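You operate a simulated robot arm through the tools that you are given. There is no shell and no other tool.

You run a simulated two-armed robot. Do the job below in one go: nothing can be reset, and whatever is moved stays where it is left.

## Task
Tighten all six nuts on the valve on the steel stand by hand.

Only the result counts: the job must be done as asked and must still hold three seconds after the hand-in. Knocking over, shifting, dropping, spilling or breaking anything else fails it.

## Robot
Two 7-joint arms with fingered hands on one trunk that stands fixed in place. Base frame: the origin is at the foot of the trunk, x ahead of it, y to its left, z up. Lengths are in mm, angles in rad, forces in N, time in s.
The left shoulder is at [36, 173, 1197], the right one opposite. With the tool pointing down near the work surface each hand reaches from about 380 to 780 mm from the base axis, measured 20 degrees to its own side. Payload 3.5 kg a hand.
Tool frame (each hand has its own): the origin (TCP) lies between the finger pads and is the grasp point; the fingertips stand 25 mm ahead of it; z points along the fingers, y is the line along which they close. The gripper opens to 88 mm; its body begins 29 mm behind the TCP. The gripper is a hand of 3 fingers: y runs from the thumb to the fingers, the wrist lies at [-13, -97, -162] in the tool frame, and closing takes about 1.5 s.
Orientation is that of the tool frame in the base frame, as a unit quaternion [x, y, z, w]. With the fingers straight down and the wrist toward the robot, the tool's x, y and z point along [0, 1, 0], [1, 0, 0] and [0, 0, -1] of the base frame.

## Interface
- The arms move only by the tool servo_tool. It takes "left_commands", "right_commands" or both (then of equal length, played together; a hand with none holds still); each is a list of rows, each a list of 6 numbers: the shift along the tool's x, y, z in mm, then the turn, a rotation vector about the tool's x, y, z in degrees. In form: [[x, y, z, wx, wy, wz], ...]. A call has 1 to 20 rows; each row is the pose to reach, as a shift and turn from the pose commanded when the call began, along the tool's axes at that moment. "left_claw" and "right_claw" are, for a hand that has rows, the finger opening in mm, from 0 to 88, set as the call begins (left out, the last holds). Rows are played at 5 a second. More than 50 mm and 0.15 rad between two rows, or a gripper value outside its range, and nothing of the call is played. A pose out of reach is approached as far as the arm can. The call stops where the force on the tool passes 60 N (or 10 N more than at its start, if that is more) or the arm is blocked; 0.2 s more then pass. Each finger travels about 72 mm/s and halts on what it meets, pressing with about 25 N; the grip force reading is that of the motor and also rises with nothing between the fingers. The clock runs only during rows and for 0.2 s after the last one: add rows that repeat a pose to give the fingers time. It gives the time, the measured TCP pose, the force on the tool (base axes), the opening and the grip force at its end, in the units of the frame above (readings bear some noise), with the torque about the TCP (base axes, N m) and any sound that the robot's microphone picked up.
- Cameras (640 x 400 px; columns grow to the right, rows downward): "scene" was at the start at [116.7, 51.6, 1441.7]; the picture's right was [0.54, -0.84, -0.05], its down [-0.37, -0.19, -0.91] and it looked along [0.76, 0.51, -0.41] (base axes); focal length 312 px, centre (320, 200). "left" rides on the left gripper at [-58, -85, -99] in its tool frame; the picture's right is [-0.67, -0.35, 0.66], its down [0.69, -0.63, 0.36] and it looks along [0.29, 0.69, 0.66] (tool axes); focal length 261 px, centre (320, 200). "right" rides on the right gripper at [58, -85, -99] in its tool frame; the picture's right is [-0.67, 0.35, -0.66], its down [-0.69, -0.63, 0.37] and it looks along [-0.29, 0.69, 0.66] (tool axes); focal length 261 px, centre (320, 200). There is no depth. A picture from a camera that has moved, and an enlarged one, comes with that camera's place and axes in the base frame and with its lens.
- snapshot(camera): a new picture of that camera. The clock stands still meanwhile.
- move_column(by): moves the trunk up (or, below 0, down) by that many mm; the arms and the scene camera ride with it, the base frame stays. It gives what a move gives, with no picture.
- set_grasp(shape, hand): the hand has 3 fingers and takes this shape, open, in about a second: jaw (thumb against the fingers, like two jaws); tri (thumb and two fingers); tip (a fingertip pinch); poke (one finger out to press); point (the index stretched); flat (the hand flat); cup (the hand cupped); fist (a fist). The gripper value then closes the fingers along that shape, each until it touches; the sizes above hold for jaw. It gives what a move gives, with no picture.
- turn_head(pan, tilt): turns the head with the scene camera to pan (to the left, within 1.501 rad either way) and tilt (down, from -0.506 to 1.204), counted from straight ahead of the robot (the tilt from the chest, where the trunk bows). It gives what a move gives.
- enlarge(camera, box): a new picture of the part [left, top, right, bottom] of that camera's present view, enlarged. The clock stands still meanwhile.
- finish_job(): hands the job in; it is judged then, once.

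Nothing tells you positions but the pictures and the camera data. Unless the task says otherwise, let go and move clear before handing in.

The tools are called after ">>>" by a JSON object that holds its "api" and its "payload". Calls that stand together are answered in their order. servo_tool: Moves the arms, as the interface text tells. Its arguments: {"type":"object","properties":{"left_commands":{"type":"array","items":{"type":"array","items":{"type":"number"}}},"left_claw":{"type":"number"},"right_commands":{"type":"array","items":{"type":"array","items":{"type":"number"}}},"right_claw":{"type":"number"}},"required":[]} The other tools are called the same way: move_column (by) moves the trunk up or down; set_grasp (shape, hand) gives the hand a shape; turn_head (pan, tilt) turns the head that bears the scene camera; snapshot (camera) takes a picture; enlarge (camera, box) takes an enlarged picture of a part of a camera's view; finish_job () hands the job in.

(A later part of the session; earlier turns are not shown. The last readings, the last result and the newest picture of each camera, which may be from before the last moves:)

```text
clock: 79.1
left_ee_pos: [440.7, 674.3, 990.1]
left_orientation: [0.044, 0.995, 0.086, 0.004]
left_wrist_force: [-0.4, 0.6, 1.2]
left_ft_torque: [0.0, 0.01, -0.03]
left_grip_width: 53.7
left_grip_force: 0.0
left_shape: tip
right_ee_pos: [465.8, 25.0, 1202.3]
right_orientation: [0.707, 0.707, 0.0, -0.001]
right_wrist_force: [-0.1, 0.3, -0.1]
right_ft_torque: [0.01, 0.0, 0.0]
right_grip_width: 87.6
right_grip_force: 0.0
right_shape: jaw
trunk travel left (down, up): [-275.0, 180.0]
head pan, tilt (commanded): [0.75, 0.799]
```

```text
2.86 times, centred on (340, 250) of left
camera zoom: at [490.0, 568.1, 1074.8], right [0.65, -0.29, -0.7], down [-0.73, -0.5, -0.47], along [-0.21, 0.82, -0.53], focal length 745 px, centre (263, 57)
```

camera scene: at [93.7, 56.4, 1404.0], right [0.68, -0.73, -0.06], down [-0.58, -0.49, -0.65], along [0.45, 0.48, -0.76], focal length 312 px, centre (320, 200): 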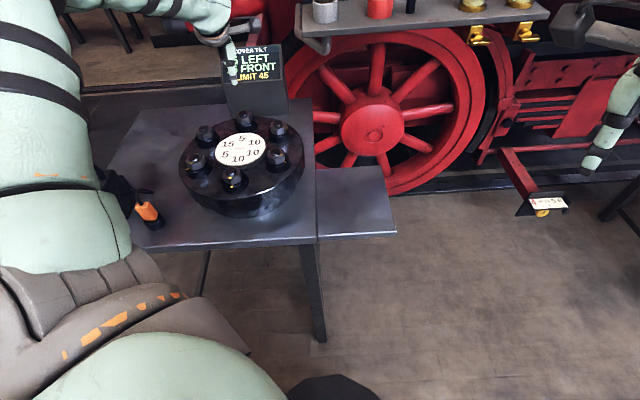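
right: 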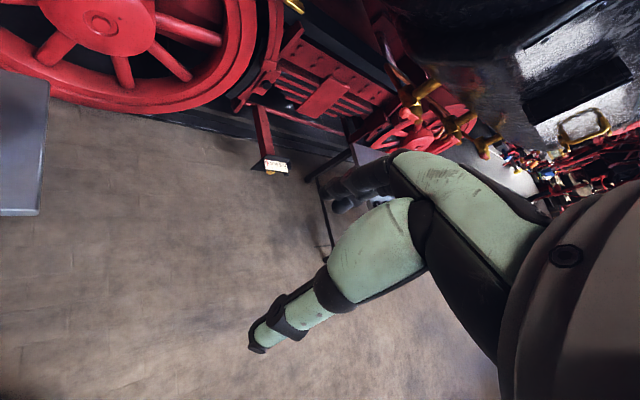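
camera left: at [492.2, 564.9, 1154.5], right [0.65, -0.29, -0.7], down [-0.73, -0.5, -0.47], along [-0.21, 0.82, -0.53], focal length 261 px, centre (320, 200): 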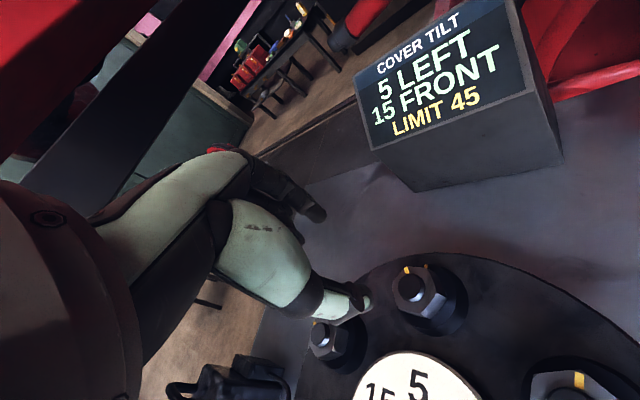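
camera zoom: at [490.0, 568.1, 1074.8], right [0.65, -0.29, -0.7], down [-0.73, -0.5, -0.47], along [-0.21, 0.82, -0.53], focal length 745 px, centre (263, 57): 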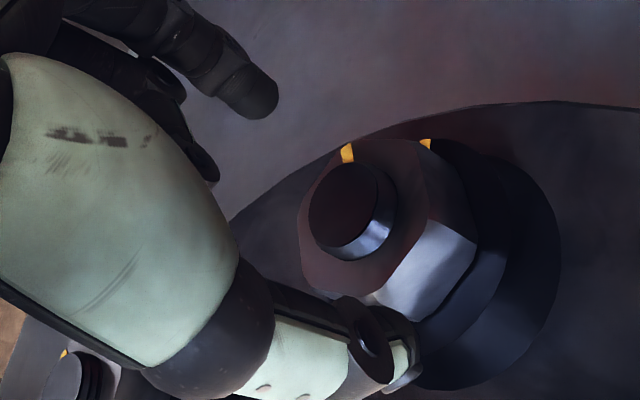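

>>> {"api": "servo_tool", "payload": {"left_commands": [[-0.3, -1.9, 11, 0, 0, 0], [-0.5, -3.8, 21.6, 0, 0, 0], [-0.5, -3.8, 21.6, 0, 0, 0]]}}

>>> {"api": "enlarge", "payload": {"camera": "left", "box": [270, 180, 410, 320]}}

```text
clock: 79.9
left_ee_pos: [428.9, 669.4, 978.6]
left_orientation: [0.042, 0.995, 0.086, 0.005]
left_wrist_force: [0.3, 0.4, 0.1]
left_ft_torque: [0.05, 0.03, -0.02]
left_grip_width: 53.9
left_grip_force: 0.0
left_shape: tip
left hand out of reach, approached as far as the arm can: row 1, 2, 3
right_ee_pos: [465.2, 24.7, 1203.0]
right_orientation: [0.706, 0.708, -0.001, -0.001]
right_wrist_force: [-0.2, -0.5, 0.2]
right_ft_torque: [0.01, -0.02, 0.0]
right_grip_width: 87.7
right_grip_force: 0.1
right_shape: jaw
trunk travel left (down, up): [-275.0, 180.0]
head pan, tilt (commanded): [0.75, 0.799]
```

```text
2.86 times, centred on (340, 250) of left
camera zoom: at [480.1, 563.5, 1061.7], right [0.65, -0.29, -0.71], down [-0.73, -0.5, -0.47], along [-0.21, 0.82, -0.53], focal length 745 px, centre (263, 57)
```

zoom: 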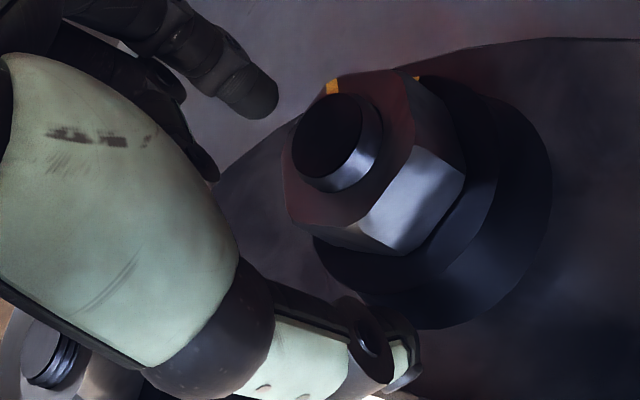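

Heading 85° is just beyond reach with this lean. I'll lift and also lean the hand sideways ~15° so the wrist comes nearer, then re-check.

>>> {"api": "servo_tool", "payload": {"left_commands": [[0, 5, -30, 0, 0, 0], [0, 10.3, -59, 0, -7.5, 0], [0, 10.3, -59, 0, -15, 0], [0, 10.3, -59, 0, -15, 0]]}}

>>> {"api": "snapshot", "payload": {"camera": "left"}}

```text
clock: 80.9
left_ee_pos: [429.7, 671.9, 1037.5]
left_orientation: [0.054, 0.986, 0.081, 0.135]
left_wrist_force: [-0.2, 0.4, -0.5]
left_ft_torque: [-0.02, 0.01, 0.0]
left_grip_width: 53.5
left_grip_force: 0.0
left_shape: tip
right_ee_pos: [465.9, 26.3, 1202.7]
right_orientation: [0.706, 0.708, -0.001, -0.001]
right_wrist_force: [-0.2, 0.5, 0.4]
right_ft_torque: [0.01, 0.03, 0.0]
right_grip_width: 87.7
right_grip_force: 0.1
right_shape: jaw
trunk travel left (down, up): [-275.0, 180.0]
head pan, tilt (commanded): [0.75, 0.799]
```

```text
taken
camera left: at [452.4, 564.9, 1132.5], right [0.79, -0.33, -0.51], down [-0.61, -0.48, -0.63], along [-0.03, 0.81, -0.58], focal length 261 px, centre (320, 200)
```

left: 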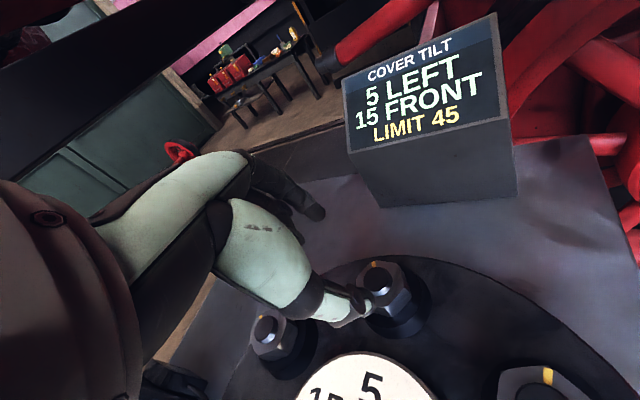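

>>> {"api": "enlarge", "payload": {"camera": "left", "box": [340, 230, 440, 340]}}

```text
3.64 times, centred on (390, 285) of left
camera zoom: at [452.4, 564.9, 1132.5], right [0.79, -0.33, -0.51], down [-0.61, -0.48, -0.63], along [-0.03, 0.81, -0.58], focal length 948 px, centre (66, -109)
```

zoom: 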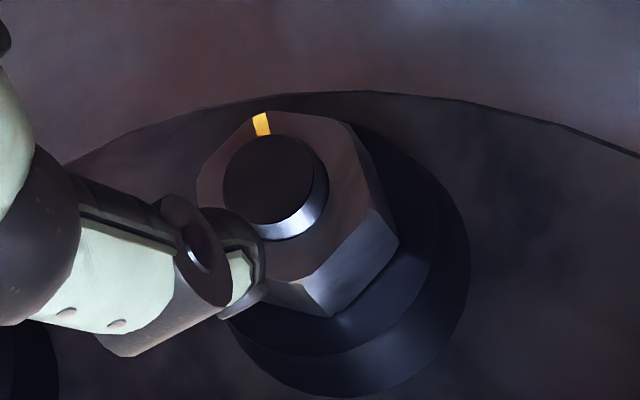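

>>> {"api": "servo_tool", "payload": {"left_commands": [[2, -1, 15, -1, 0.7, -3.8], [5, -2.5, 30, -2.06, 1.4, -7.6], [7.5, -3.8, 48.1, -2.06, 1.4, -7.6], [7.5, -3.8, 48.1, -2.06, 1.4, -7.6]]}}

>>> {"api": "enlarge", "payload": {"camera": "left", "box": [270, 180, 410, 320]}}

>>> {"api": "enlarge", "payload": {"camera": "scene", "box": [200, 70, 290, 140]}}

```text
clock: 81.9
left_ee_pos: [433.2, 676.2, 988.8]
left_orientation: [-0.015, 0.988, 0.09, 0.128]
left_wrist_force: [0.0, -0.8, 0.4]
left_ft_torque: [-0.01, -0.01, 0.02]
left_grip_width: 53.7
left_grip_force: 0.0
left_shape: tip
right_ee_pos: [464.1, 25.7, 1202.0]
right_orientation: [0.706, 0.708, -0.001, 0.0]
right_wrist_force: [0.2, -0.1, -0.1]
right_ft_torque: [0.03, -0.01, -0.04]
right_grip_width: 87.5
right_grip_force: 0.1
right_shape: jaw
trunk travel left (down, up): [-275.0, 180.0]
head pan, tilt (commanded): [0.75, 0.799]
```

```text
2.86 times, centred on (340, 250) of left
camera zoom: at [471.3, 573.3, 1083.5], right [0.83, -0.22, -0.51], down [-0.54, -0.56, -0.63], along [-0.15, 0.8, -0.58], focal length 745 px, centre (263, 57)
```

zoom: 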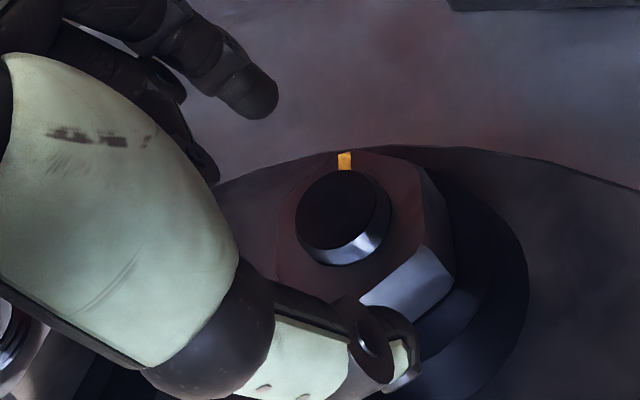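

```text
5.71 times, centred on (245, 105) of scene
camera zoom: at [93.9, 56.2, 1404.0], right [0.68, -0.73, -0.06], down [-0.58, -0.49, -0.65], along [0.45, 0.48, -0.76], focal length 1784 px, centre (749, 743)
```

zoom: 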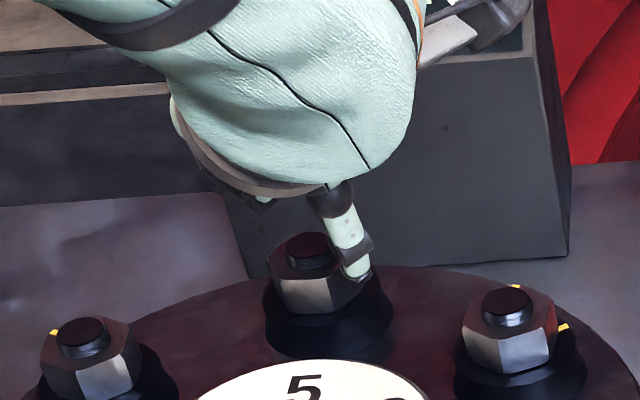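

>>> {"api": "servo_tool", "payload": {"left_commands": [[2, -1.5, 9, 0, 0, 0], [3.9, -3.1, 18.4, 0, 0, 0], [3.9, -3.1, 18.4, 0, 0, 0]]}}

>>> {"api": "enlarge", "payload": {"camera": "left", "box": [270, 180, 410, 320]}}

>>> {"api": "enlarge", "payload": {"camera": "scene", "box": [200, 70, 290, 140]}}

```text
clock: 82.7
left_ee_pos: [436.8, 675.5, 970.9]
left_orientation: [-0.014, 0.987, 0.089, 0.129]
left_wrist_force: [-0.3, 0.1, 0.1]
left_ft_torque: [0.01, -0.01, 0.02]
left_grip_width: 53.4
left_grip_force: 0.0
left_shape: tip
right_ee_pos: [464.4, 26.0, 1203.5]
right_orientation: [0.707, 0.707, -0.001, -0.001]
right_wrist_force: [-0.3, -1.3, -0.5]
right_ft_torque: [-0.02, -0.02, 0.02]
right_grip_width: 87.6
right_grip_force: 0.0
right_shape: jaw
trunk travel left (down, up): [-275.0, 180.0]
head pan, tilt (commanded): [0.75, 0.799]
```

```text
2.86 times, centred on (340, 250) of left
camera zoom: at [472.3, 572.4, 1066.0], right [0.83, -0.22, -0.51], down [-0.54, -0.56, -0.63], along [-0.15, 0.8, -0.58], focal length 745 px, centre (263, 57)
```

zoom: 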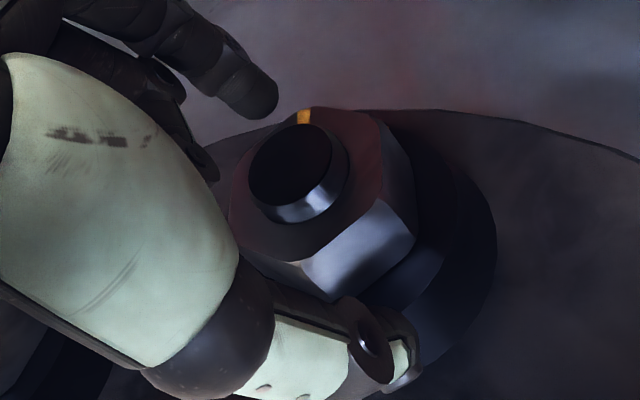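

```text
5.71 times, centred on (245, 105) of scene
camera zoom: at [93.8, 56.2, 1404.0], right [0.68, -0.73, -0.06], down [-0.58, -0.49, -0.65], along [0.45, 0.48, -0.76], focal length 1784 px, centre (749, 743)
```

zoom: 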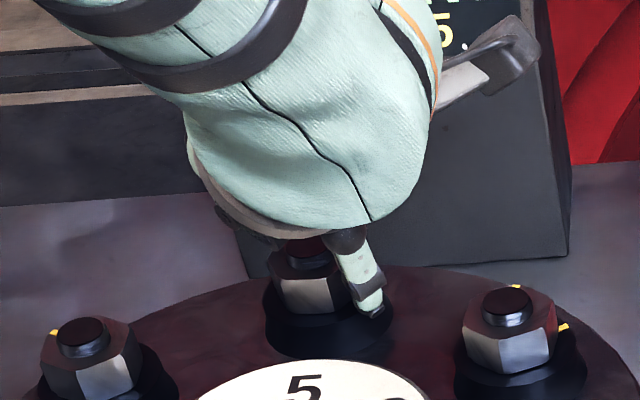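

>>> {"api": "servo_tool", "payload": {"left_commands": [[0, 0, 0, 0, 0, 0], [0, 0, 0, 0, 0, 0], [0, 0, 0, 0, 0, 0], [0, 0, 0, 0, 0, 0], [0.25, 0.41, 0, 1.28, -0.87, 4.76], [0.47, 0.84, 0.03, 2.56, -1.74, 9.53], [0.66, 1.29, 0.06, 3.84, -2.61, 14.3], [0.8, 1.74, 0.1, 5.11, -3.48, 19.05], [0.8, 1.74, 0.1, 5.11, -3.48, 19.05]], "left_claw": 0}}

>>> {"api": "enlarge", "payload": {"camera": "left", "box": [270, 180, 410, 320]}}

>>> {"api": "enlarge", "payload": {"camera": "scene", "box": [190, 30, 310, 150]}}

```text
clock: 84.7
left_ee_pos: [432.3, 675.7, 973.9]
left_orientation: [0.158, 0.975, 0.068, 0.142]
left_wrist_force: [-11.0, -0.7, 11.8]
left_ft_torque: [0.14, 0.06, 0.3]
left_grip_width: 25.7
left_grip_force: 24.7
left_shape: tip
right_ee_pos: [462.5, 23.8, 1204.1]
right_orientation: [0.707, 0.707, 0.001, 0.0]
right_wrist_force: [-0.4, -0.4, 0.3]
right_ft_torque: [0.0, 0.01, -0.01]
right_grip_width: 87.6
right_grip_force: 0.1
right_shape: jaw
trunk travel left (down, up): [-275.0, 180.0]
head pan, tilt (commanded): [0.75, 0.799]
```

```text
2.86 times, centred on (340, 250) of left
camera zoom: at [432.3, 567.4, 1068.0], right [0.71, -0.49, -0.51], down [-0.7, -0.34, -0.63], along [0.14, 0.8, -0.58], focal length 745 px, centre (263, 57)
```

zoom: 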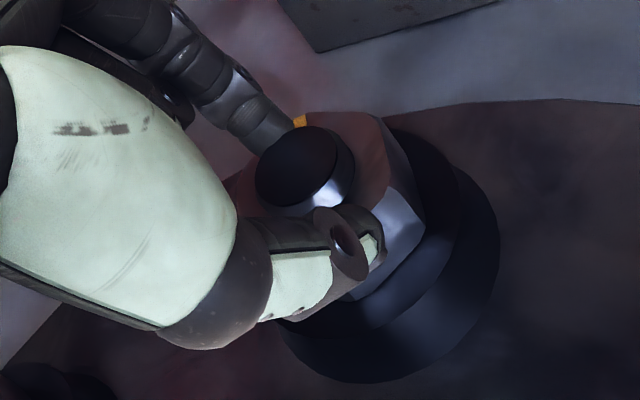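

```text
3.33 times, centred on (250, 90) of scene
camera zoom: at [90.4, 53.9, 1404.3], right [0.68, -0.73, -0.06], down [-0.58, -0.49, -0.65], along [0.45, 0.48, -0.76], focal length 1041 px, centre (553, 567)
```

zoom: 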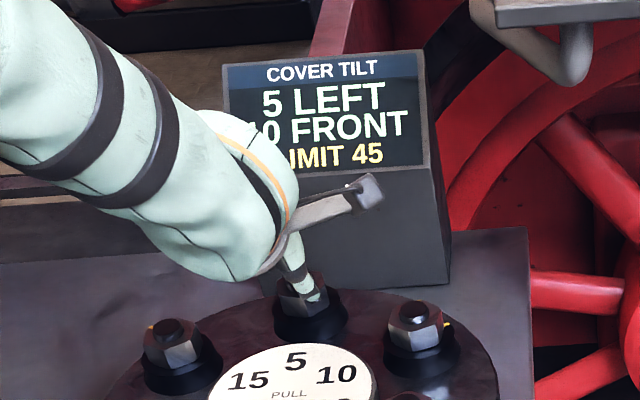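

Nut C is moving: display 5 LEFT / 10 FRONT. Continuing.

>>> {"api": "servo_tool", "payload": {"left_commands": [[0.25, 0.41, 0, 1.28, -0.87, 4.76], [0.47, 0.84, 0.03, 2.56, -1.74, 9.53], [0.47, 0.84, 0.03, 2.56, -1.74, 9.53]]}}

>>> {"api": "enlarge", "payload": {"camera": "left", "box": [270, 180, 410, 320]}}

>>> {"api": "enlarge", "payload": {"camera": "scene", "box": [190, 30, 310, 150]}}

```text
clock: 85.5
left_ee_pos: [433.5, 677.3, 974.6]
left_orientation: [0.242, 0.957, 0.055, 0.149]
left_wrist_force: [-10.7, 4.0, 18.7]
left_ft_torque: [0.39, -0.07, 0.27]
left_grip_width: 25.5
left_grip_force: 24.5
left_shape: tip
right_ee_pos: [461.8, 22.5, 1204.5]
right_orientation: [0.706, 0.708, 0.001, 0.0]
right_wrist_force: [0.3, -0.2, 0.2]
right_ft_torque: [-0.02, 0.02, 0.03]
right_grip_width: 87.7
right_grip_force: 0.1
right_shape: jaw
trunk travel left (down, up): [-275.0, 180.0]
head pan, tilt (commanded): [0.75, 0.799]
```

```text
2.86 times, centred on (340, 250) of left
camera zoom: at [414.1, 570.1, 1068.9], right [0.61, -0.6, -0.51], down [-0.74, -0.21, -0.64], along [0.28, 0.77, -0.58], focal length 745 px, centre (263, 57)
```

zoom: 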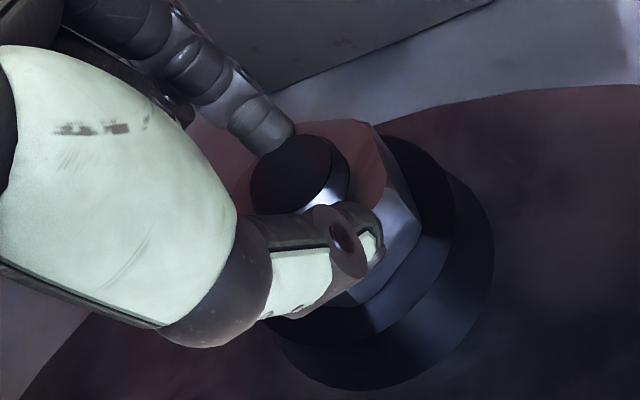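

```text
3.33 times, centred on (250, 90) of scene
camera zoom: at [89.6, 53.7, 1404.5], right [0.68, -0.73, -0.06], down [-0.58, -0.49, -0.65], along [0.45, 0.48, -0.76], focal length 1041 px, centre (553, 567)
```

zoom: 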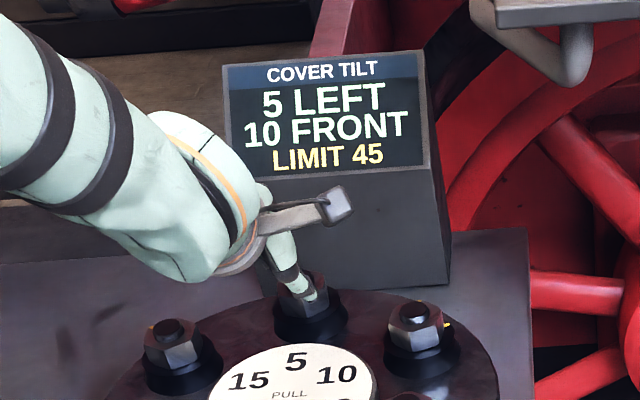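

>>> {"api": "servo_tool", "payload": {"left_commands": [[-0.5, 0.3, -1.9, 0, 0, 0], [-1, 0.7, -3.8, 0, 0, 0], [-1.3, 0.9, -4.8, 0, 0, 0], [-7.7, 5.2, -28.6, 0, 0, 0], [-17.9, 12.2, -66.7, 0, 0, 0], [-28, 19.1, -104.8, 0, 0, 0], [-28, 19.1, -104.8, 0, 0, 0]], "left_claw": 54}}

>>> {"api": "snapshot", "payload": {"camera": "left"}}

>>> {"api": "enlarge", "payload": {"camera": "scene", "box": [220, 100, 270, 132]}}

```text
clock: 87.1
left_ee_pos: [435.8, 676.7, 1080.9]
left_orientation: [0.242, 0.958, 0.052, 0.147]
left_wrist_force: [-1.0, -0.5, 0.4]
left_ft_torque: [0.02, 0.0, -0.01]
left_grip_width: 53.8
left_grip_force: 0.0
left_shape: tip
right_ee_pos: [466.7, 26.1, 1202.8]
right_orientation: [0.707, 0.707, 0.0, -0.001]
right_wrist_force: [-0.1, 0.0, -0.3]
right_ft_torque: [0.0, -0.04, 0.01]
right_grip_width: 87.6
right_grip_force: 0.0
right_shape: jaw
trunk travel left (down, up): [-275.0, 180.0]
head pan, tilt (commanded): [0.75, 0.799]
```

```text
taken
camera left: at [417.3, 570.7, 1175.3], right [0.61, -0.61, -0.51], down [-0.75, -0.21, -0.63], along [0.27, 0.77, -0.58], focal length 261 px, centre (320, 200)
```

left: 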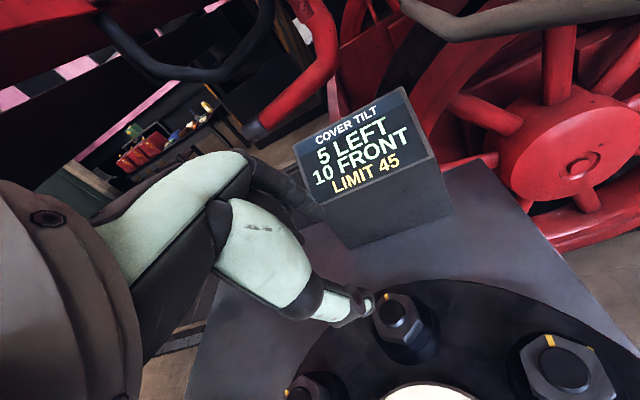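

```text
12.50 times, centred on (245, 116) of scene
camera zoom: at [94.8, 56.0, 1403.9], right [0.68, -0.73, -0.06], down [-0.58, -0.49, -0.65], along [0.45, 0.48, -0.76], focal length 3903 px, centre (1258, 1250)
```

zoom: 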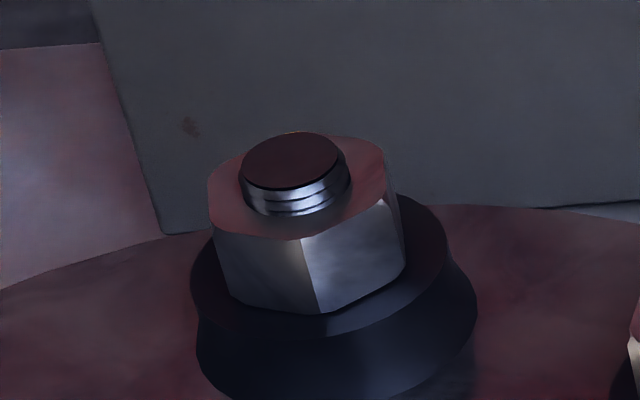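

>>> {"api": "enlarge", "payload": {"camera": "left", "box": [360, 270, 450, 360]}}

```text
4.44 times, centred on (405, 315) of left
camera zoom: at [417.3, 570.7, 1175.3], right [0.61, -0.61, -0.51], down [-0.75, -0.21, -0.63], along [0.27, 0.77, -0.58], focal length 1158 px, centre (-58, -311)
```

zoom: 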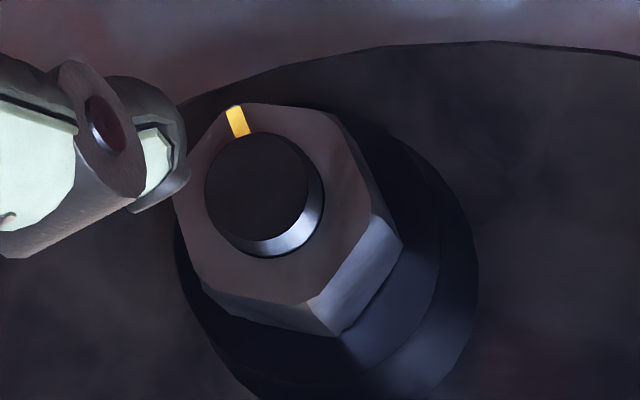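

C has about 9° left. I'll regrip it at heading ~87° with the same lean, a touch higher.

>>> {"api": "servo_tool", "payload": {"left_commands": [[2, -1, 6, -1.54, 1.03, -5.7], [6, -4, 22, -3.08, 2.05, -11.4], [12, -8, 45, -4.6, 3.1, -17.1], [18, -12, 66, -6.15, 4.1, -22.87], [23.8, -16, 86.1, -6.15, 4.1, -22.87], [23.8, -16, 86.1, -6.15, 4.1, -22.87]]}}

>>> {"api": "enlarge", "payload": {"camera": "left", "box": [270, 180, 410, 320]}}

```text
clock: 88.5
left_ee_pos: [433.8, 677.6, 989.7]
left_orientation: [0.036, 0.987, 0.083, 0.134]
left_wrist_force: [-0.1, 0.2, -0.3]
left_ft_torque: [0.01, -0.01, 0.01]
left_grip_width: 53.7
left_grip_force: 0.2
left_shape: tip
right_ee_pos: [464.3, 25.3, 1203.5]
right_orientation: [0.707, 0.707, 0.0, 0.0]
right_wrist_force: [0.5, 0.2, 0.5]
right_ft_torque: [0.02, -0.01, 0.0]
right_grip_width: 87.8
right_grip_force: 0.1
right_shape: jaw
trunk travel left (down, up): [-275.0, 180.0]
head pan, tilt (commanded): [0.75, 0.799]
```

```text
2.86 times, centred on (340, 250) of left
camera zoom: at [459.8, 572.5, 1084.8], right [0.8, -0.31, -0.51], down [-0.59, -0.5, -0.63], along [-0.06, 0.81, -0.58], focal length 745 px, centre (263, 57)
```

zoom: 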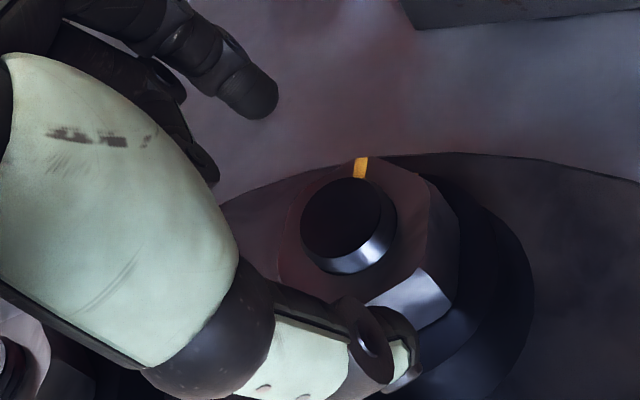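

>>> {"api": "servo_tool", "payload": {"left_commands": [[2.5, -2.2, 9, 0, 0, 0], [5, -4.3, 18.4, 0, 0, 0], [5, -4.3, 18.4, 0, 0, 0]]}}

>>> {"api": "servo_tool", "payload": {"left_commands": [[0, 0, 0, 0, 0, 0], [0, 0, 0, 0, 0, 0], [0, 0, 0, 0, 0, 0], [0, 0, 0, 0, 0, 0], [0.25, 0.41, 0, 1.28, -0.87, 4.76], [0.47, 0.84, 0.03, 2.56, -1.74, 9.53], [0.66, 1.29, 0.06, 3.84, -2.61, 14.3], [0.66, 1.29, 0.06, 3.84, -2.61, 14.3]], "left_claw": 0}}

>>> {"api": "enlarge", "payload": {"camera": "left", "box": [270, 180, 410, 320]}}

>>> {"api": "enlarge", "payload": {"camera": "scene", "box": [190, 30, 310, 150]}}

```text
clock: 89.3
left_ee_pos: [434.9, 676.3, 970.2]
left_orientation: [0.039, 0.987, 0.083, 0.133]
left_wrist_force: [0.6, 0.1, -0.2]
left_ft_torque: [-0.01, 0.0, 0.0]
left_grip_width: 53.8
left_grip_force: 0.1
left_shape: tip
right_ee_pos: [465.5, 25.4, 1203.2]
right_orientation: [0.706, 0.708, 0.0, 0.0]
right_wrist_force: [0.1, 0.1, 0.1]
right_ft_torque: [0.0, 0.04, 0.0]
right_grip_width: 87.6
right_grip_force: 0.1
right_shape: jaw
trunk travel left (down, up): [-275.0, 180.0]
head pan, tilt (commanded): [0.75, 0.799]
```

```text
clock: 91.1
left_ee_pos: [433.1, 676.9, 974.7]
left_orientation: [0.166, 0.973, 0.067, 0.143]
left_wrist_force: [-4.9, 0.2, 13.8]
left_ft_torque: [0.29, -0.02, 0.08]
left_grip_width: 26.2
left_grip_force: 25.5
left_shape: tip
right_ee_pos: [463.9, 23.2, 1202.9]
right_orientation: [0.706, 0.708, 0.001, -0.001]
right_wrist_force: [1.0, -0.2, 0.0]
right_ft_torque: [-0.01, 0.01, 0.02]
right_grip_width: 87.7
right_grip_force: 0.2
right_shape: jaw
trunk travel left (down, up): [-275.0, 180.0]
head pan, tilt (commanded): [0.75, 0.799]
```

```text
2.86 times, centred on (340, 250) of left
camera zoom: at [429.8, 568.4, 1068.1], right [0.7, -0.5, -0.51], down [-0.7, -0.32, -0.64], along [0.15, 0.8, -0.58], focal length 745 px, centre (263, 57)
```

zoom: 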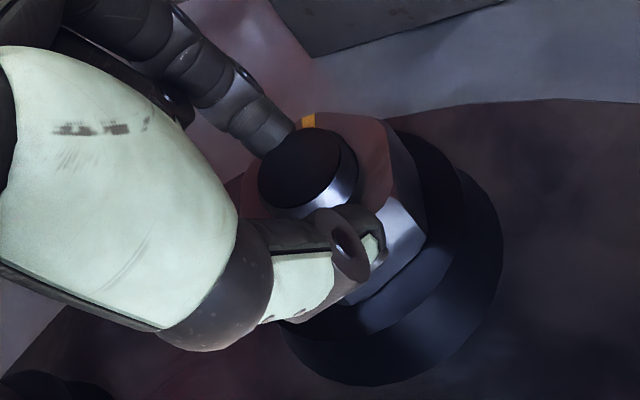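

```text
3.33 times, centred on (250, 90) of scene
camera zoom: at [91.4, 53.5, 1404.4], right [0.68, -0.73, -0.06], down [-0.58, -0.49, -0.65], along [0.45, 0.48, -0.76], focal length 1041 px, centre (553, 567)
```

zoom: 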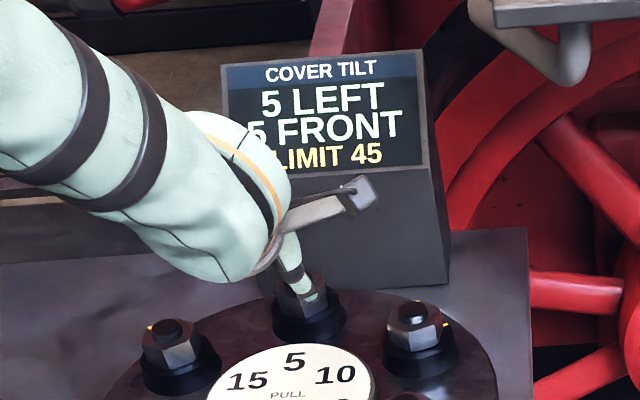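

C's pull now counts fully (5 LEFT / 5 FRONT). I'll turn a bit further toward mark alignment.

>>> {"api": "servo_tool", "payload": {"left_commands": [[0.25, 0.41, 0, 1.28, -0.87, 4.76], [0.47, 0.84, 0.03, 2.56, -1.74, 9.53], [0.47, 0.84, 0.03, 2.56, -1.74, 9.53]]}}

>>> {"api": "enlarge", "payload": {"camera": "left", "box": [270, 180, 410, 320]}}

>>> {"api": "enlarge", "payload": {"camera": "scene", "box": [220, 90, 270, 122]}}

```text
clock: 91.9
left_ee_pos: [430.3, 679.0, 973.6]
left_orientation: [0.25, 0.955, 0.055, 0.15]
left_wrist_force: [-8.6, 6.5, 17.3]
left_ft_torque: [0.37, -0.11, 0.45]
left_grip_width: 25.5
left_grip_force: 24.8
left_shape: tip
right_ee_pos: [462.2, 24.8, 1204.2]
right_orientation: [0.706, 0.708, 0.001, 0.0]
right_wrist_force: [-1.2, -0.5, -0.3]
right_ft_torque: [0.03, -0.04, 0.02]
right_grip_width: 87.7
right_grip_force: 0.0
right_shape: jaw
trunk travel left (down, up): [-275.0, 180.0]
head pan, tilt (commanded): [0.75, 0.799]
```

```text
2.86 times, centred on (340, 250) of left
camera zoom: at [409.3, 572.4, 1067.9], right [0.6, -0.61, -0.51], down [-0.75, -0.2, -0.64], along [0.29, 0.76, -0.58], focal length 745 px, centre (263, 57)
```

zoom: 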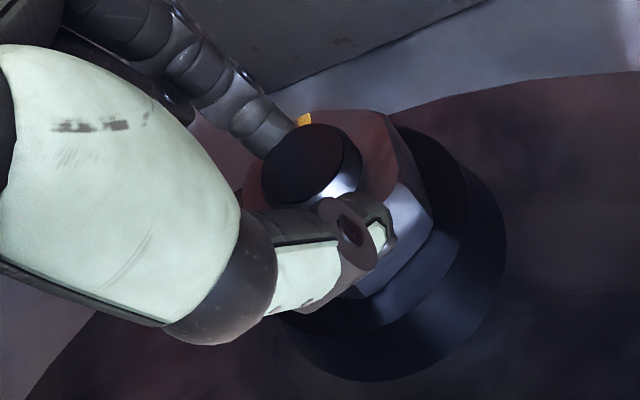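

```text
12.50 times, centred on (245, 106) of scene
camera zoom: at [89.8, 54.4, 1404.4], right [0.68, -0.73, -0.06], down [-0.58, -0.49, -0.65], along [0.45, 0.48, -0.76], focal length 3903 px, centre (1258, 1375)
```

zoom: 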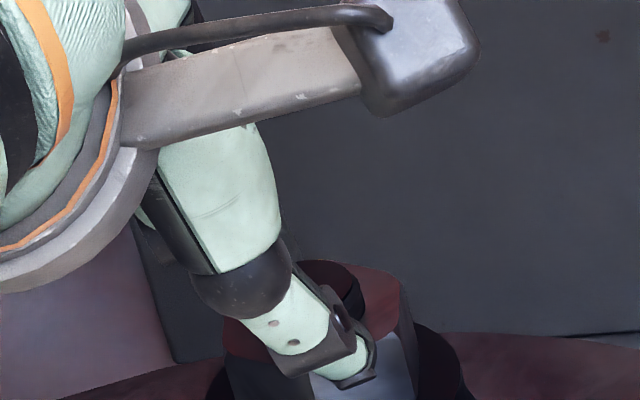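

>>> {"api": "servo_tool", "payload": {"left_commands": [[-0.5, 0.3, -1.9, 0, 0, 0], [-1, 0.7, -3.8, 0, 0, 0], [-1.3, 0.9, -4.8, 0, 0, 0], [-7.7, 5.2, -28.6, 0, 0, 0], [-17.9, 12.2, -66.7, 0, 0, 0], [-28, 19.1, -104.8, 0, 0, 0], [-28, 19.1, -104.8, 0, 0, 0]], "left_claw": 54}}

>>> {"api": "enlarge", "payload": {"camera": "left", "box": [350, 260, 450, 360]}}

>>> {"api": "enlarge", "payload": {"camera": "scene", "box": [220, 100, 270, 132]}}

```text
clock: 93.5
left_ee_pos: [434.6, 679.3, 1079.8]
left_orientation: [0.25, 0.956, 0.052, 0.147]
left_wrist_force: [0.2, -0.7, 0.2]
left_ft_torque: [-0.03, 0.01, -0.01]
left_grip_width: 53.9
left_grip_force: 0.1
left_shape: tip
right_ee_pos: [465.1, 25.4, 1202.1]
right_orientation: [0.706, 0.708, -0.001, -0.001]
right_wrist_force: [0.5, 0.5, -0.2]
right_ft_torque: [-0.04, -0.04, 0.0]
right_grip_width: 87.8
right_grip_force: 0.1
right_shape: jaw
trunk travel left (down, up): [-275.0, 180.0]
head pan, tilt (commanded): [0.75, 0.799]
```

```text
4.00 times, centred on (400, 310) of left
camera zoom: at [413.9, 573.8, 1176.0], right [0.6, -0.62, -0.51], down [-0.75, -0.2, -0.63], along [0.29, 0.76, -0.58], focal length 1043 px, centre (0, -240)
```

zoom: 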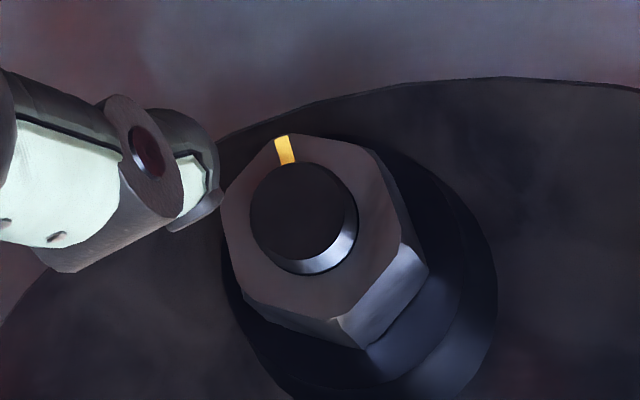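

```text
12.50 times, centred on (245, 116) of scene
camera zoom: at [94.6, 56.2, 1403.9], right [0.68, -0.73, -0.06], down [-0.58, -0.49, -0.65], along [0.45, 0.48, -0.76], focal length 3903 px, centre (1258, 1250)
```

zoom: 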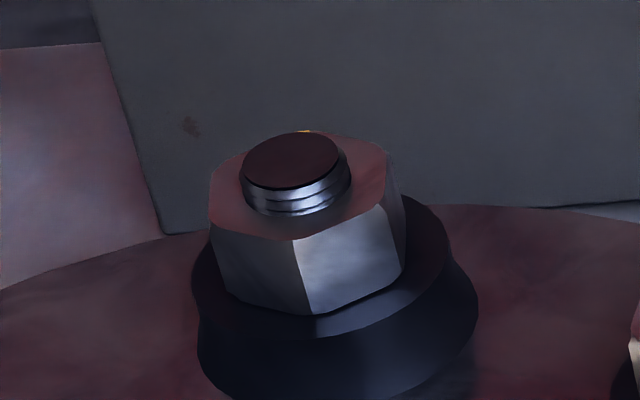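

C looks aligned to within a couple of degrees. Next is B (right rear, pull 10) at about (467, 577), needing ~50°. I'll return the hand upright and move there.

>>> {"api": "servo_tool", "payload": {"left_commands": [[-18, -19, 4, 2.5, 3.75, -0.3], [-36, -38, 10, 5, 7.5, -0.65], [-54, -58, 18, 7.5, 11.25, -1], [-71.1, -77.1, 27.8, 10, 15, -1.3], [-71.1, -77.1, 27.8, 10, 15, -1.3]], "left_claw": 60}}

>>> {"api": "snapshot", "payload": {"camera": "left"}}

>>> {"api": "snapshot", "payload": {"camera": "scene"}}

```text
clock: 94.7
left_ee_pos: [465.2, 575.8, 1059.8]
left_orientation: [0.243, 0.97, -0.001, 0.0]
left_wrist_force: [-0.2, 0.0, -0.4]
left_ft_torque: [0.01, 0.0, 0.01]
left_grip_width: 59.9
left_grip_force: 0.0
left_shape: tip
right_ee_pos: [465.6, 26.5, 1202.6]
right_orientation: [0.706, 0.708, -0.001, 0.0]
right_wrist_force: [-0.3, -0.3, 0.4]
right_ft_torque: [0.01, -0.01, -0.01]
right_grip_width: 87.7
right_grip_force: 0.1
right_shape: jaw
trunk travel left (down, up): [-275.0, 180.0]
head pan, tilt (commanded): [0.75, 0.799]
```

```text
taken
camera left: at [477.6, 473.3, 1159.5], right [0.43, -0.62, -0.65], down [-0.9, -0.23, -0.37], along [0.07, 0.75, -0.66], focal length 261 px, centre (320, 200)
```

left: 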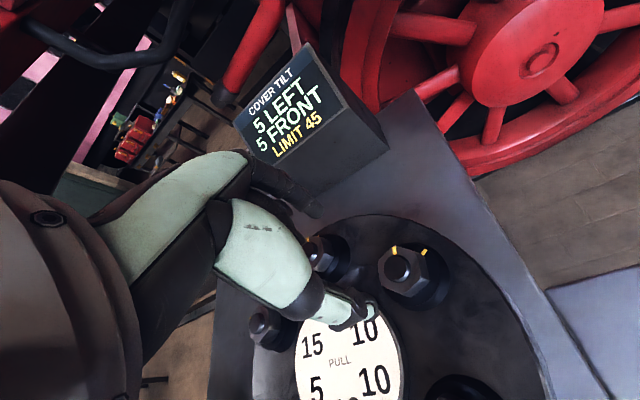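

```text
taken
camera scene: at [93.7, 56.6, 1404.0], right [0.68, -0.73, -0.06], down [-0.58, -0.49, -0.65], along [0.45, 0.48, -0.76], focal length 312 px, centre (320, 200)
```

scene: 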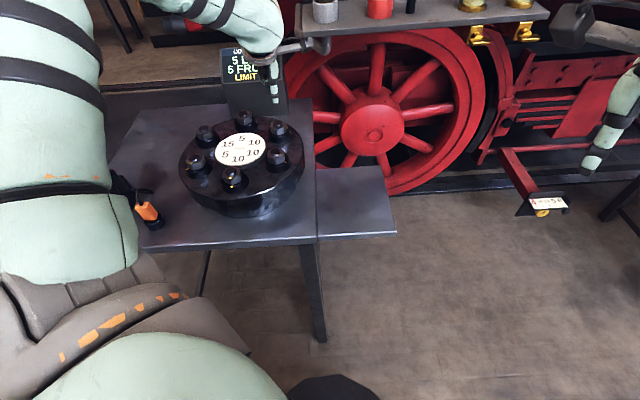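

>>> {"api": "servo_tool", "payload": {"left_commands": [[0.2, 2, 25, 0, 0, -4], [0.2, 2, 50, 0, 0, -4], [0.2, 2, 73.5, 0, 0, -4], [0.2, 2, 73.5, 0, 0, -4]]}}

>>> {"api": "enlarge", "payload": {"camera": "left", "box": [270, 180, 410, 320]}}

>>> {"api": "enlarge", "payload": {"camera": "scene", "box": [230, 80, 310, 140]}}

```text
clock: 95.7
left_ee_pos: [466.8, 579.7, 986.7]
left_orientation: [0.208, 0.978, 0.0, 0.001]
left_wrist_force: [-0.3, -0.2, 0.3]
left_ft_torque: [0.0, 0.01, -0.01]
left_grip_width: 59.8
left_grip_force: 0.0
left_shape: tip
right_ee_pos: [465.4, 24.9, 1202.7]
right_orientation: [0.706, 0.708, -0.001, 0.0]
right_wrist_force: [0.3, -0.2, 0.4]
right_ft_torque: [-0.02, -0.02, -0.02]
right_grip_width: 87.7
right_grip_force: 0.1
right_shape: jaw
trunk travel left (down, up): [-275.0, 180.0]
head pan, tilt (commanded): [0.75, 0.799]
```

```text
2.86 times, centred on (340, 250) of left
camera zoom: at [486.9, 477.0, 1086.6], right [0.47, -0.59, -0.65], down [-0.88, -0.3, -0.37], along [0.02, 0.75, -0.66], focal length 745 px, centre (263, 57)
```

zoom: 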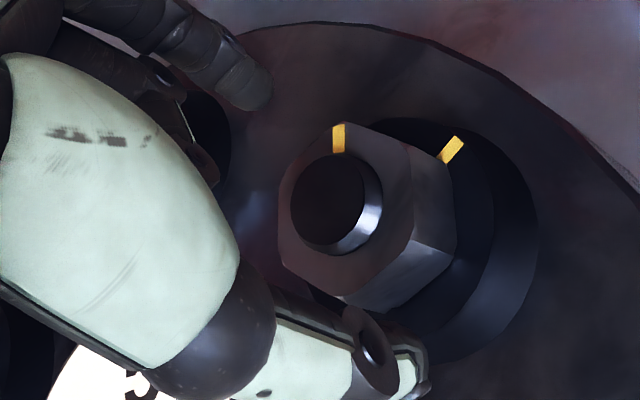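

```text
6.67 times, centred on (270, 110) of scene
camera zoom: at [94.1, 56.0, 1404.0], right [0.68, -0.73, -0.06], down [-0.58, -0.49, -0.65], along [0.45, 0.48, -0.76], focal length 2082 px, centre (653, 800)
```

zoom: 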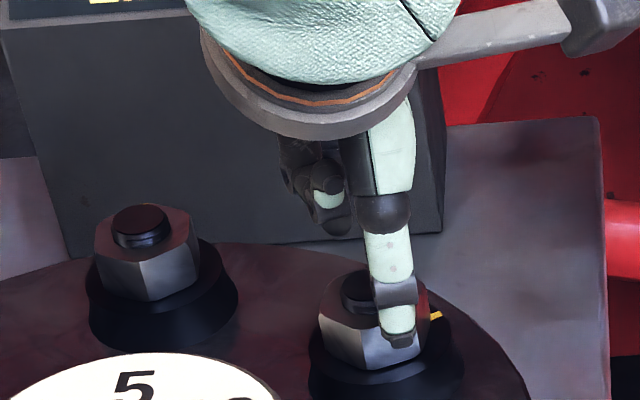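

>>> {"api": "servo_tool", "payload": {"left_commands": [[-0.5, -0.6, 10, 0, 0, 0], [-0.5, -0.6, 20, 0, 0, 0], [-0.5, -0.6, 20, 0, 0, 0]]}}

>>> {"api": "servo_tool", "payload": {"left_commands": [[0, 0, 0, 0, 0, 0], [0, 0, 0, 0, 0, 0], [0, 0, 0, 0, 0, 0], [0, 0, 0, 0, 0, 0], [0, 0, 0, 0, 0, 5], [0, 0, 0, 0, 0, 10], [0, 0, 0, 0, 0, 15], [0, 0, 0, 0, 0, 20], [0, 0, 0, 0, 0, 25], [0, 0, 0, 0, 0, 25]], "left_claw": 0}}

>>> {"api": "enlarge", "payload": {"camera": "left", "box": [270, 180, 410, 320]}}

>>> {"api": "enlarge", "payload": {"camera": "scene", "box": [190, 30, 310, 150]}}

```text
clock: 96.5
left_ee_pos: [468.0, 577.8, 966.3]
left_orientation: [0.208, 0.978, 0.0, 0.001]
left_wrist_force: [-1.0, 0.0, -0.3]
left_ft_torque: [0.02, 0.0, 0.0]
left_grip_width: 59.7
left_grip_force: 0.0
left_shape: tip
right_ee_pos: [463.5, 25.4, 1202.5]
right_orientation: [0.706, 0.708, -0.001, 0.0]
right_wrist_force: [-0.1, -0.1, 0.0]
right_ft_torque: [-0.02, -0.03, 0.01]
right_grip_width: 87.6
right_grip_force: 0.0
right_shape: jaw
trunk travel left (down, up): [-275.0, 180.0]
head pan, tilt (commanded): [0.75, 0.799]
```

```text
clock: 98.7
left_ee_pos: [466.3, 579.4, 966.3]
left_orientation: [0.416, 0.909, 0.0, 0.001]
left_wrist_force: [-1.8, 1.4, 0.0]
left_ft_torque: [0.06, 0.01, 0.1]
left_grip_width: 29.7
left_grip_force: 24.7
left_shape: tip
right_ee_pos: [465.8, 26.6, 1204.4]
right_orientation: [0.707, 0.708, -0.001, 0.0]
right_wrist_force: [-0.2, 0.5, -0.1]
right_ft_torque: [-0.01, -0.05, -0.02]
right_grip_width: 87.9
right_grip_force: 0.1
right_shape: jaw
trunk travel left (down, up): [-275.0, 180.0]
head pan, tilt (commanded): [0.75, 0.799]
```

```text
2.86 times, centred on (340, 250) of left
camera zoom: at [441.2, 478.9, 1065.8], right [0.18, -0.74, -0.65], down [-0.92, 0.11, -0.37], along [0.34, 0.67, -0.66], focal length 745 px, centre (263, 57)
```

zoom: 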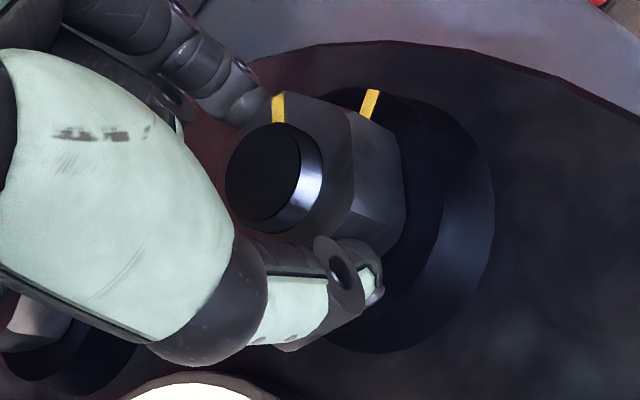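

```text
3.33 times, centred on (250, 90) of scene
camera zoom: at [94.0, 56.6, 1404.0], right [0.68, -0.73, -0.06], down [-0.58, -0.49, -0.65], along [0.45, 0.48, -0.76], focal length 1041 px, centre (553, 567)
```

zoom: 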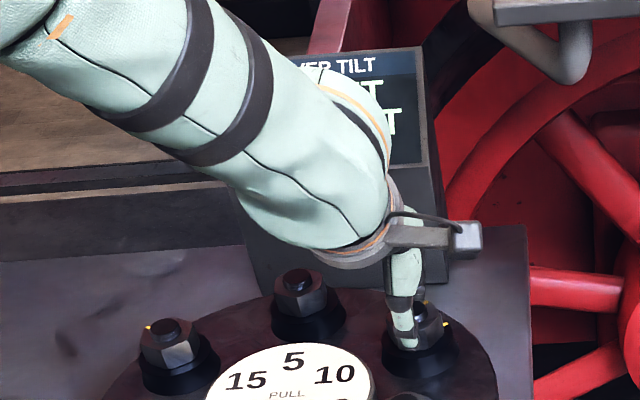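

>>> {"api": "servo_tool", "payload": {"left_commands": [[0, 0, 0, 0, 0, 4], [0, 0, 0, 0, 0, 8], [0, 0, 0, 0, 0, 12], [0, 0, 0, 0, 0, 12]]}}

>>> {"api": "enlarge", "payload": {"camera": "left", "box": [270, 180, 410, 320]}}

>>> {"api": "snapshot", "payload": {"camera": "left"}}

>>> {"api": "enlarge", "payload": {"camera": "scene", "box": [190, 30, 310, 150]}}

```text
clock: 99.7
left_ee_pos: [465.9, 580.5, 966.8]
left_orientation: [0.507, 0.862, -0.001, 0.001]
left_wrist_force: [-3.8, 4.4, -1.7]
left_ft_torque: [0.09, 0.07, 0.14]
left_grip_width: 29.5
left_grip_force: 24.8
left_shape: tip
right_ee_pos: [464.8, 27.3, 1202.0]
right_orientation: [0.706, 0.708, 0.0, 0.001]
right_wrist_force: [-0.1, -0.2, 0.6]
right_ft_torque: [0.02, 0.0, 0.01]
right_grip_width: 87.7
right_grip_force: 0.0
right_shape: jaw
trunk travel left (down, up): [-275.0, 180.0]
head pan, tilt (commanded): [0.75, 0.799]
```

```text
2.86 times, centred on (340, 250) of left
camera zoom: at [420.8, 487.5, 1065.9], right [0.02, -0.76, -0.65], down [-0.88, 0.29, -0.37], along [0.47, 0.58, -0.66], focal length 745 px, centre (263, 57)
```

zoom: 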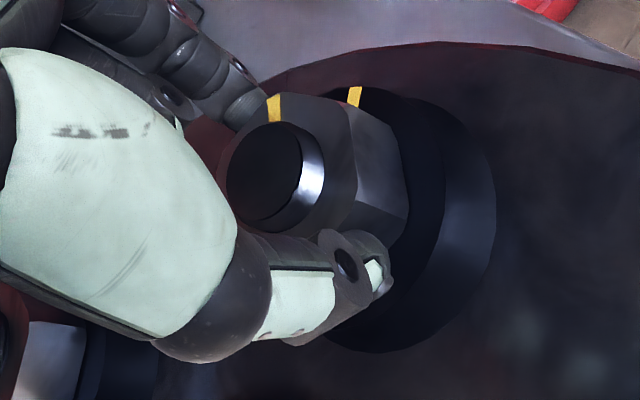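

```text
taken
camera left: at [420.8, 487.5, 1065.9], right [0.02, -0.76, -0.65], down [-0.88, 0.29, -0.37], along [0.47, 0.58, -0.66], focal length 261 px, centre (320, 200)
```

left: 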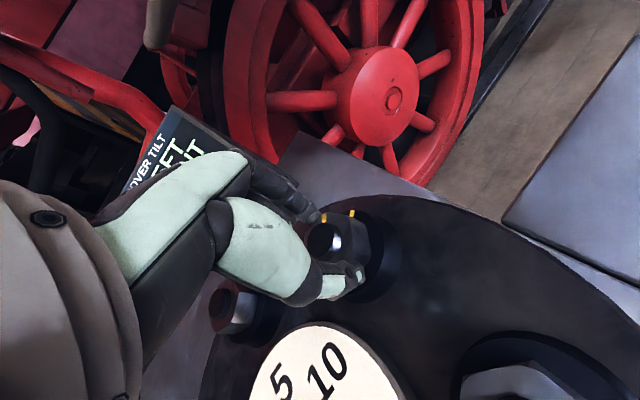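

```text
3.33 times, centred on (250, 90) of scene
camera zoom: at [93.4, 57.4, 1403.9], right [0.68, -0.73, -0.06], down [-0.58, -0.49, -0.65], along [0.45, 0.47, -0.76], focal length 1041 px, centre (553, 567)
```

zoom: 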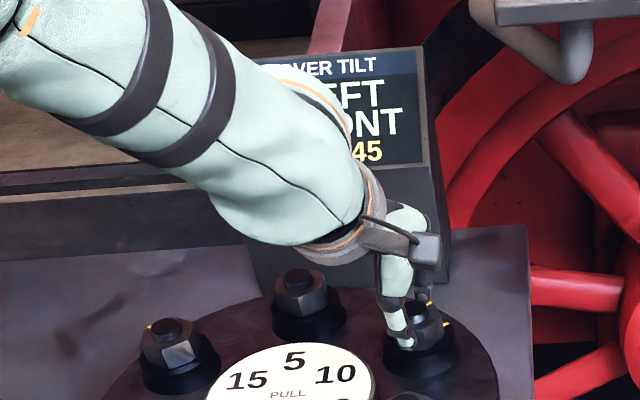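

>>> {"api": "servo_tool", "payload": {"left_commands": [[0, 0, 0, 0, 0, 3], [0, 0, 0, 0, 0, 6], [0, 0, 0, 0, 0, 6]]}}

>>> {"api": "enlarge", "payload": {"camera": "left", "box": [270, 180, 410, 320]}}

>>> {"api": "enlarge", "payload": {"camera": "scene", "box": [190, 30, 310, 150]}}

```text
clock: 100.5
left_ee_pos: [466.4, 579.9, 966.4]
left_orientation: [0.552, 0.834, 0.0, 0.001]
left_wrist_force: [-4.3, 7.9, -0.8]
left_ft_torque: [0.17, 0.1, 0.18]
left_grip_width: 29.5
left_grip_force: 24.4
left_shape: tip
right_ee_pos: [464.4, 26.2, 1202.5]
right_orientation: [0.706, 0.708, 0.0, 0.001]
right_wrist_force: [0.9, 0.0, -0.2]
right_ft_torque: [0.0, -0.01, 0.01]
right_grip_width: 87.9
right_grip_force: 0.0
right_shape: jaw
trunk travel left (down, up): [-275.0, 180.0]
head pan, tilt (commanded): [0.75, 0.799]
```

```text
2.86 times, centred on (340, 250) of left
camera zoom: at [411.3, 493.0, 1065.6], right [-0.06, -0.75, -0.65], down [-0.85, 0.38, -0.37], along [0.53, 0.53, -0.66], focal length 745 px, centre (263, 57)
```

zoom: 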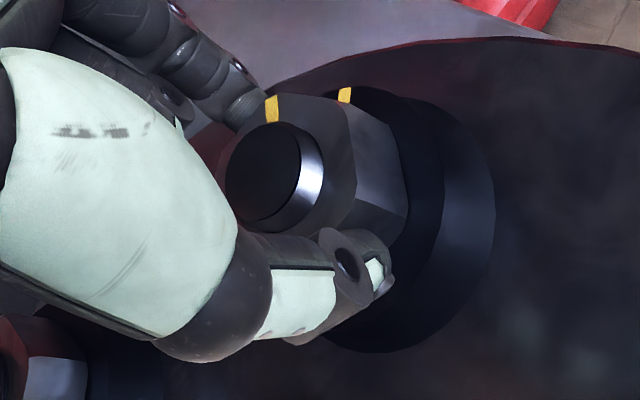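

```text
3.33 times, centred on (250, 90) of scene
camera zoom: at [93.2, 57.8, 1404.0], right [0.68, -0.73, -0.06], down [-0.58, -0.49, -0.65], along [0.45, 0.47, -0.76], focal length 1041 px, centre (553, 567)
```

zoom: 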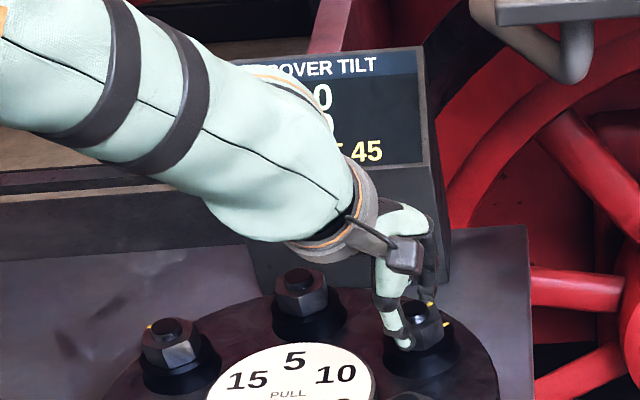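

>>> {"api": "servo_tool", "payload": {"left_commands": [[0, 0, 0, 0, 0, 3], [0, 0, 0, 0, 0, 6], [0, 0, 0, 0, 0, 6]]}}

>>> {"api": "enlarge", "payload": {"camera": "left", "box": [270, 180, 410, 320]}}

```text
clock: 101.3
left_ee_pos: [466.2, 580.8, 965.7]
left_orientation: [0.596, 0.803, 0.001, 0.001]
left_wrist_force: [-5.4, 8.3, 1.1]
left_ft_torque: [0.15, 0.12, 0.25]
left_grip_width: 29.6
left_grip_force: 25.2
left_shape: tip
right_ee_pos: [463.8, 27.6, 1204.0]
right_orientation: [0.706, 0.708, 0.0, 0.0]
right_wrist_force: [0.5, -0.4, -0.5]
right_ft_torque: [-0.01, 0.01, 0.0]
right_grip_width: 87.6
right_grip_force: 0.0
right_shape: jaw
trunk travel left (down, up): [-275.0, 180.0]
head pan, tilt (commanded): [0.75, 0.799]
```

```text
2.86 times, centred on (340, 250) of left
camera zoom: at [402.5, 500.0, 1065.5], right [-0.14, -0.74, -0.65], down [-0.8, 0.47, -0.37], along [0.58, 0.47, -0.66], focal length 745 px, centre (263, 57)
```

zoom: 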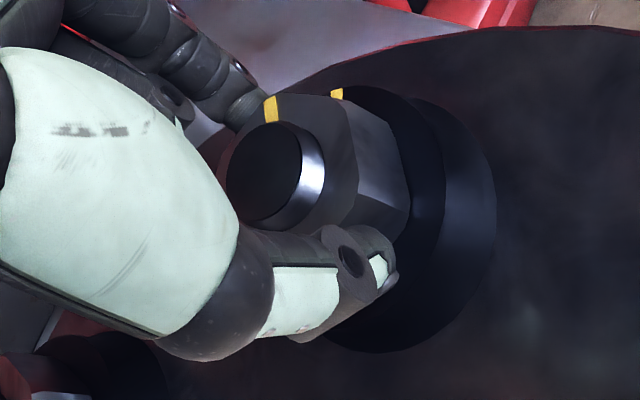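

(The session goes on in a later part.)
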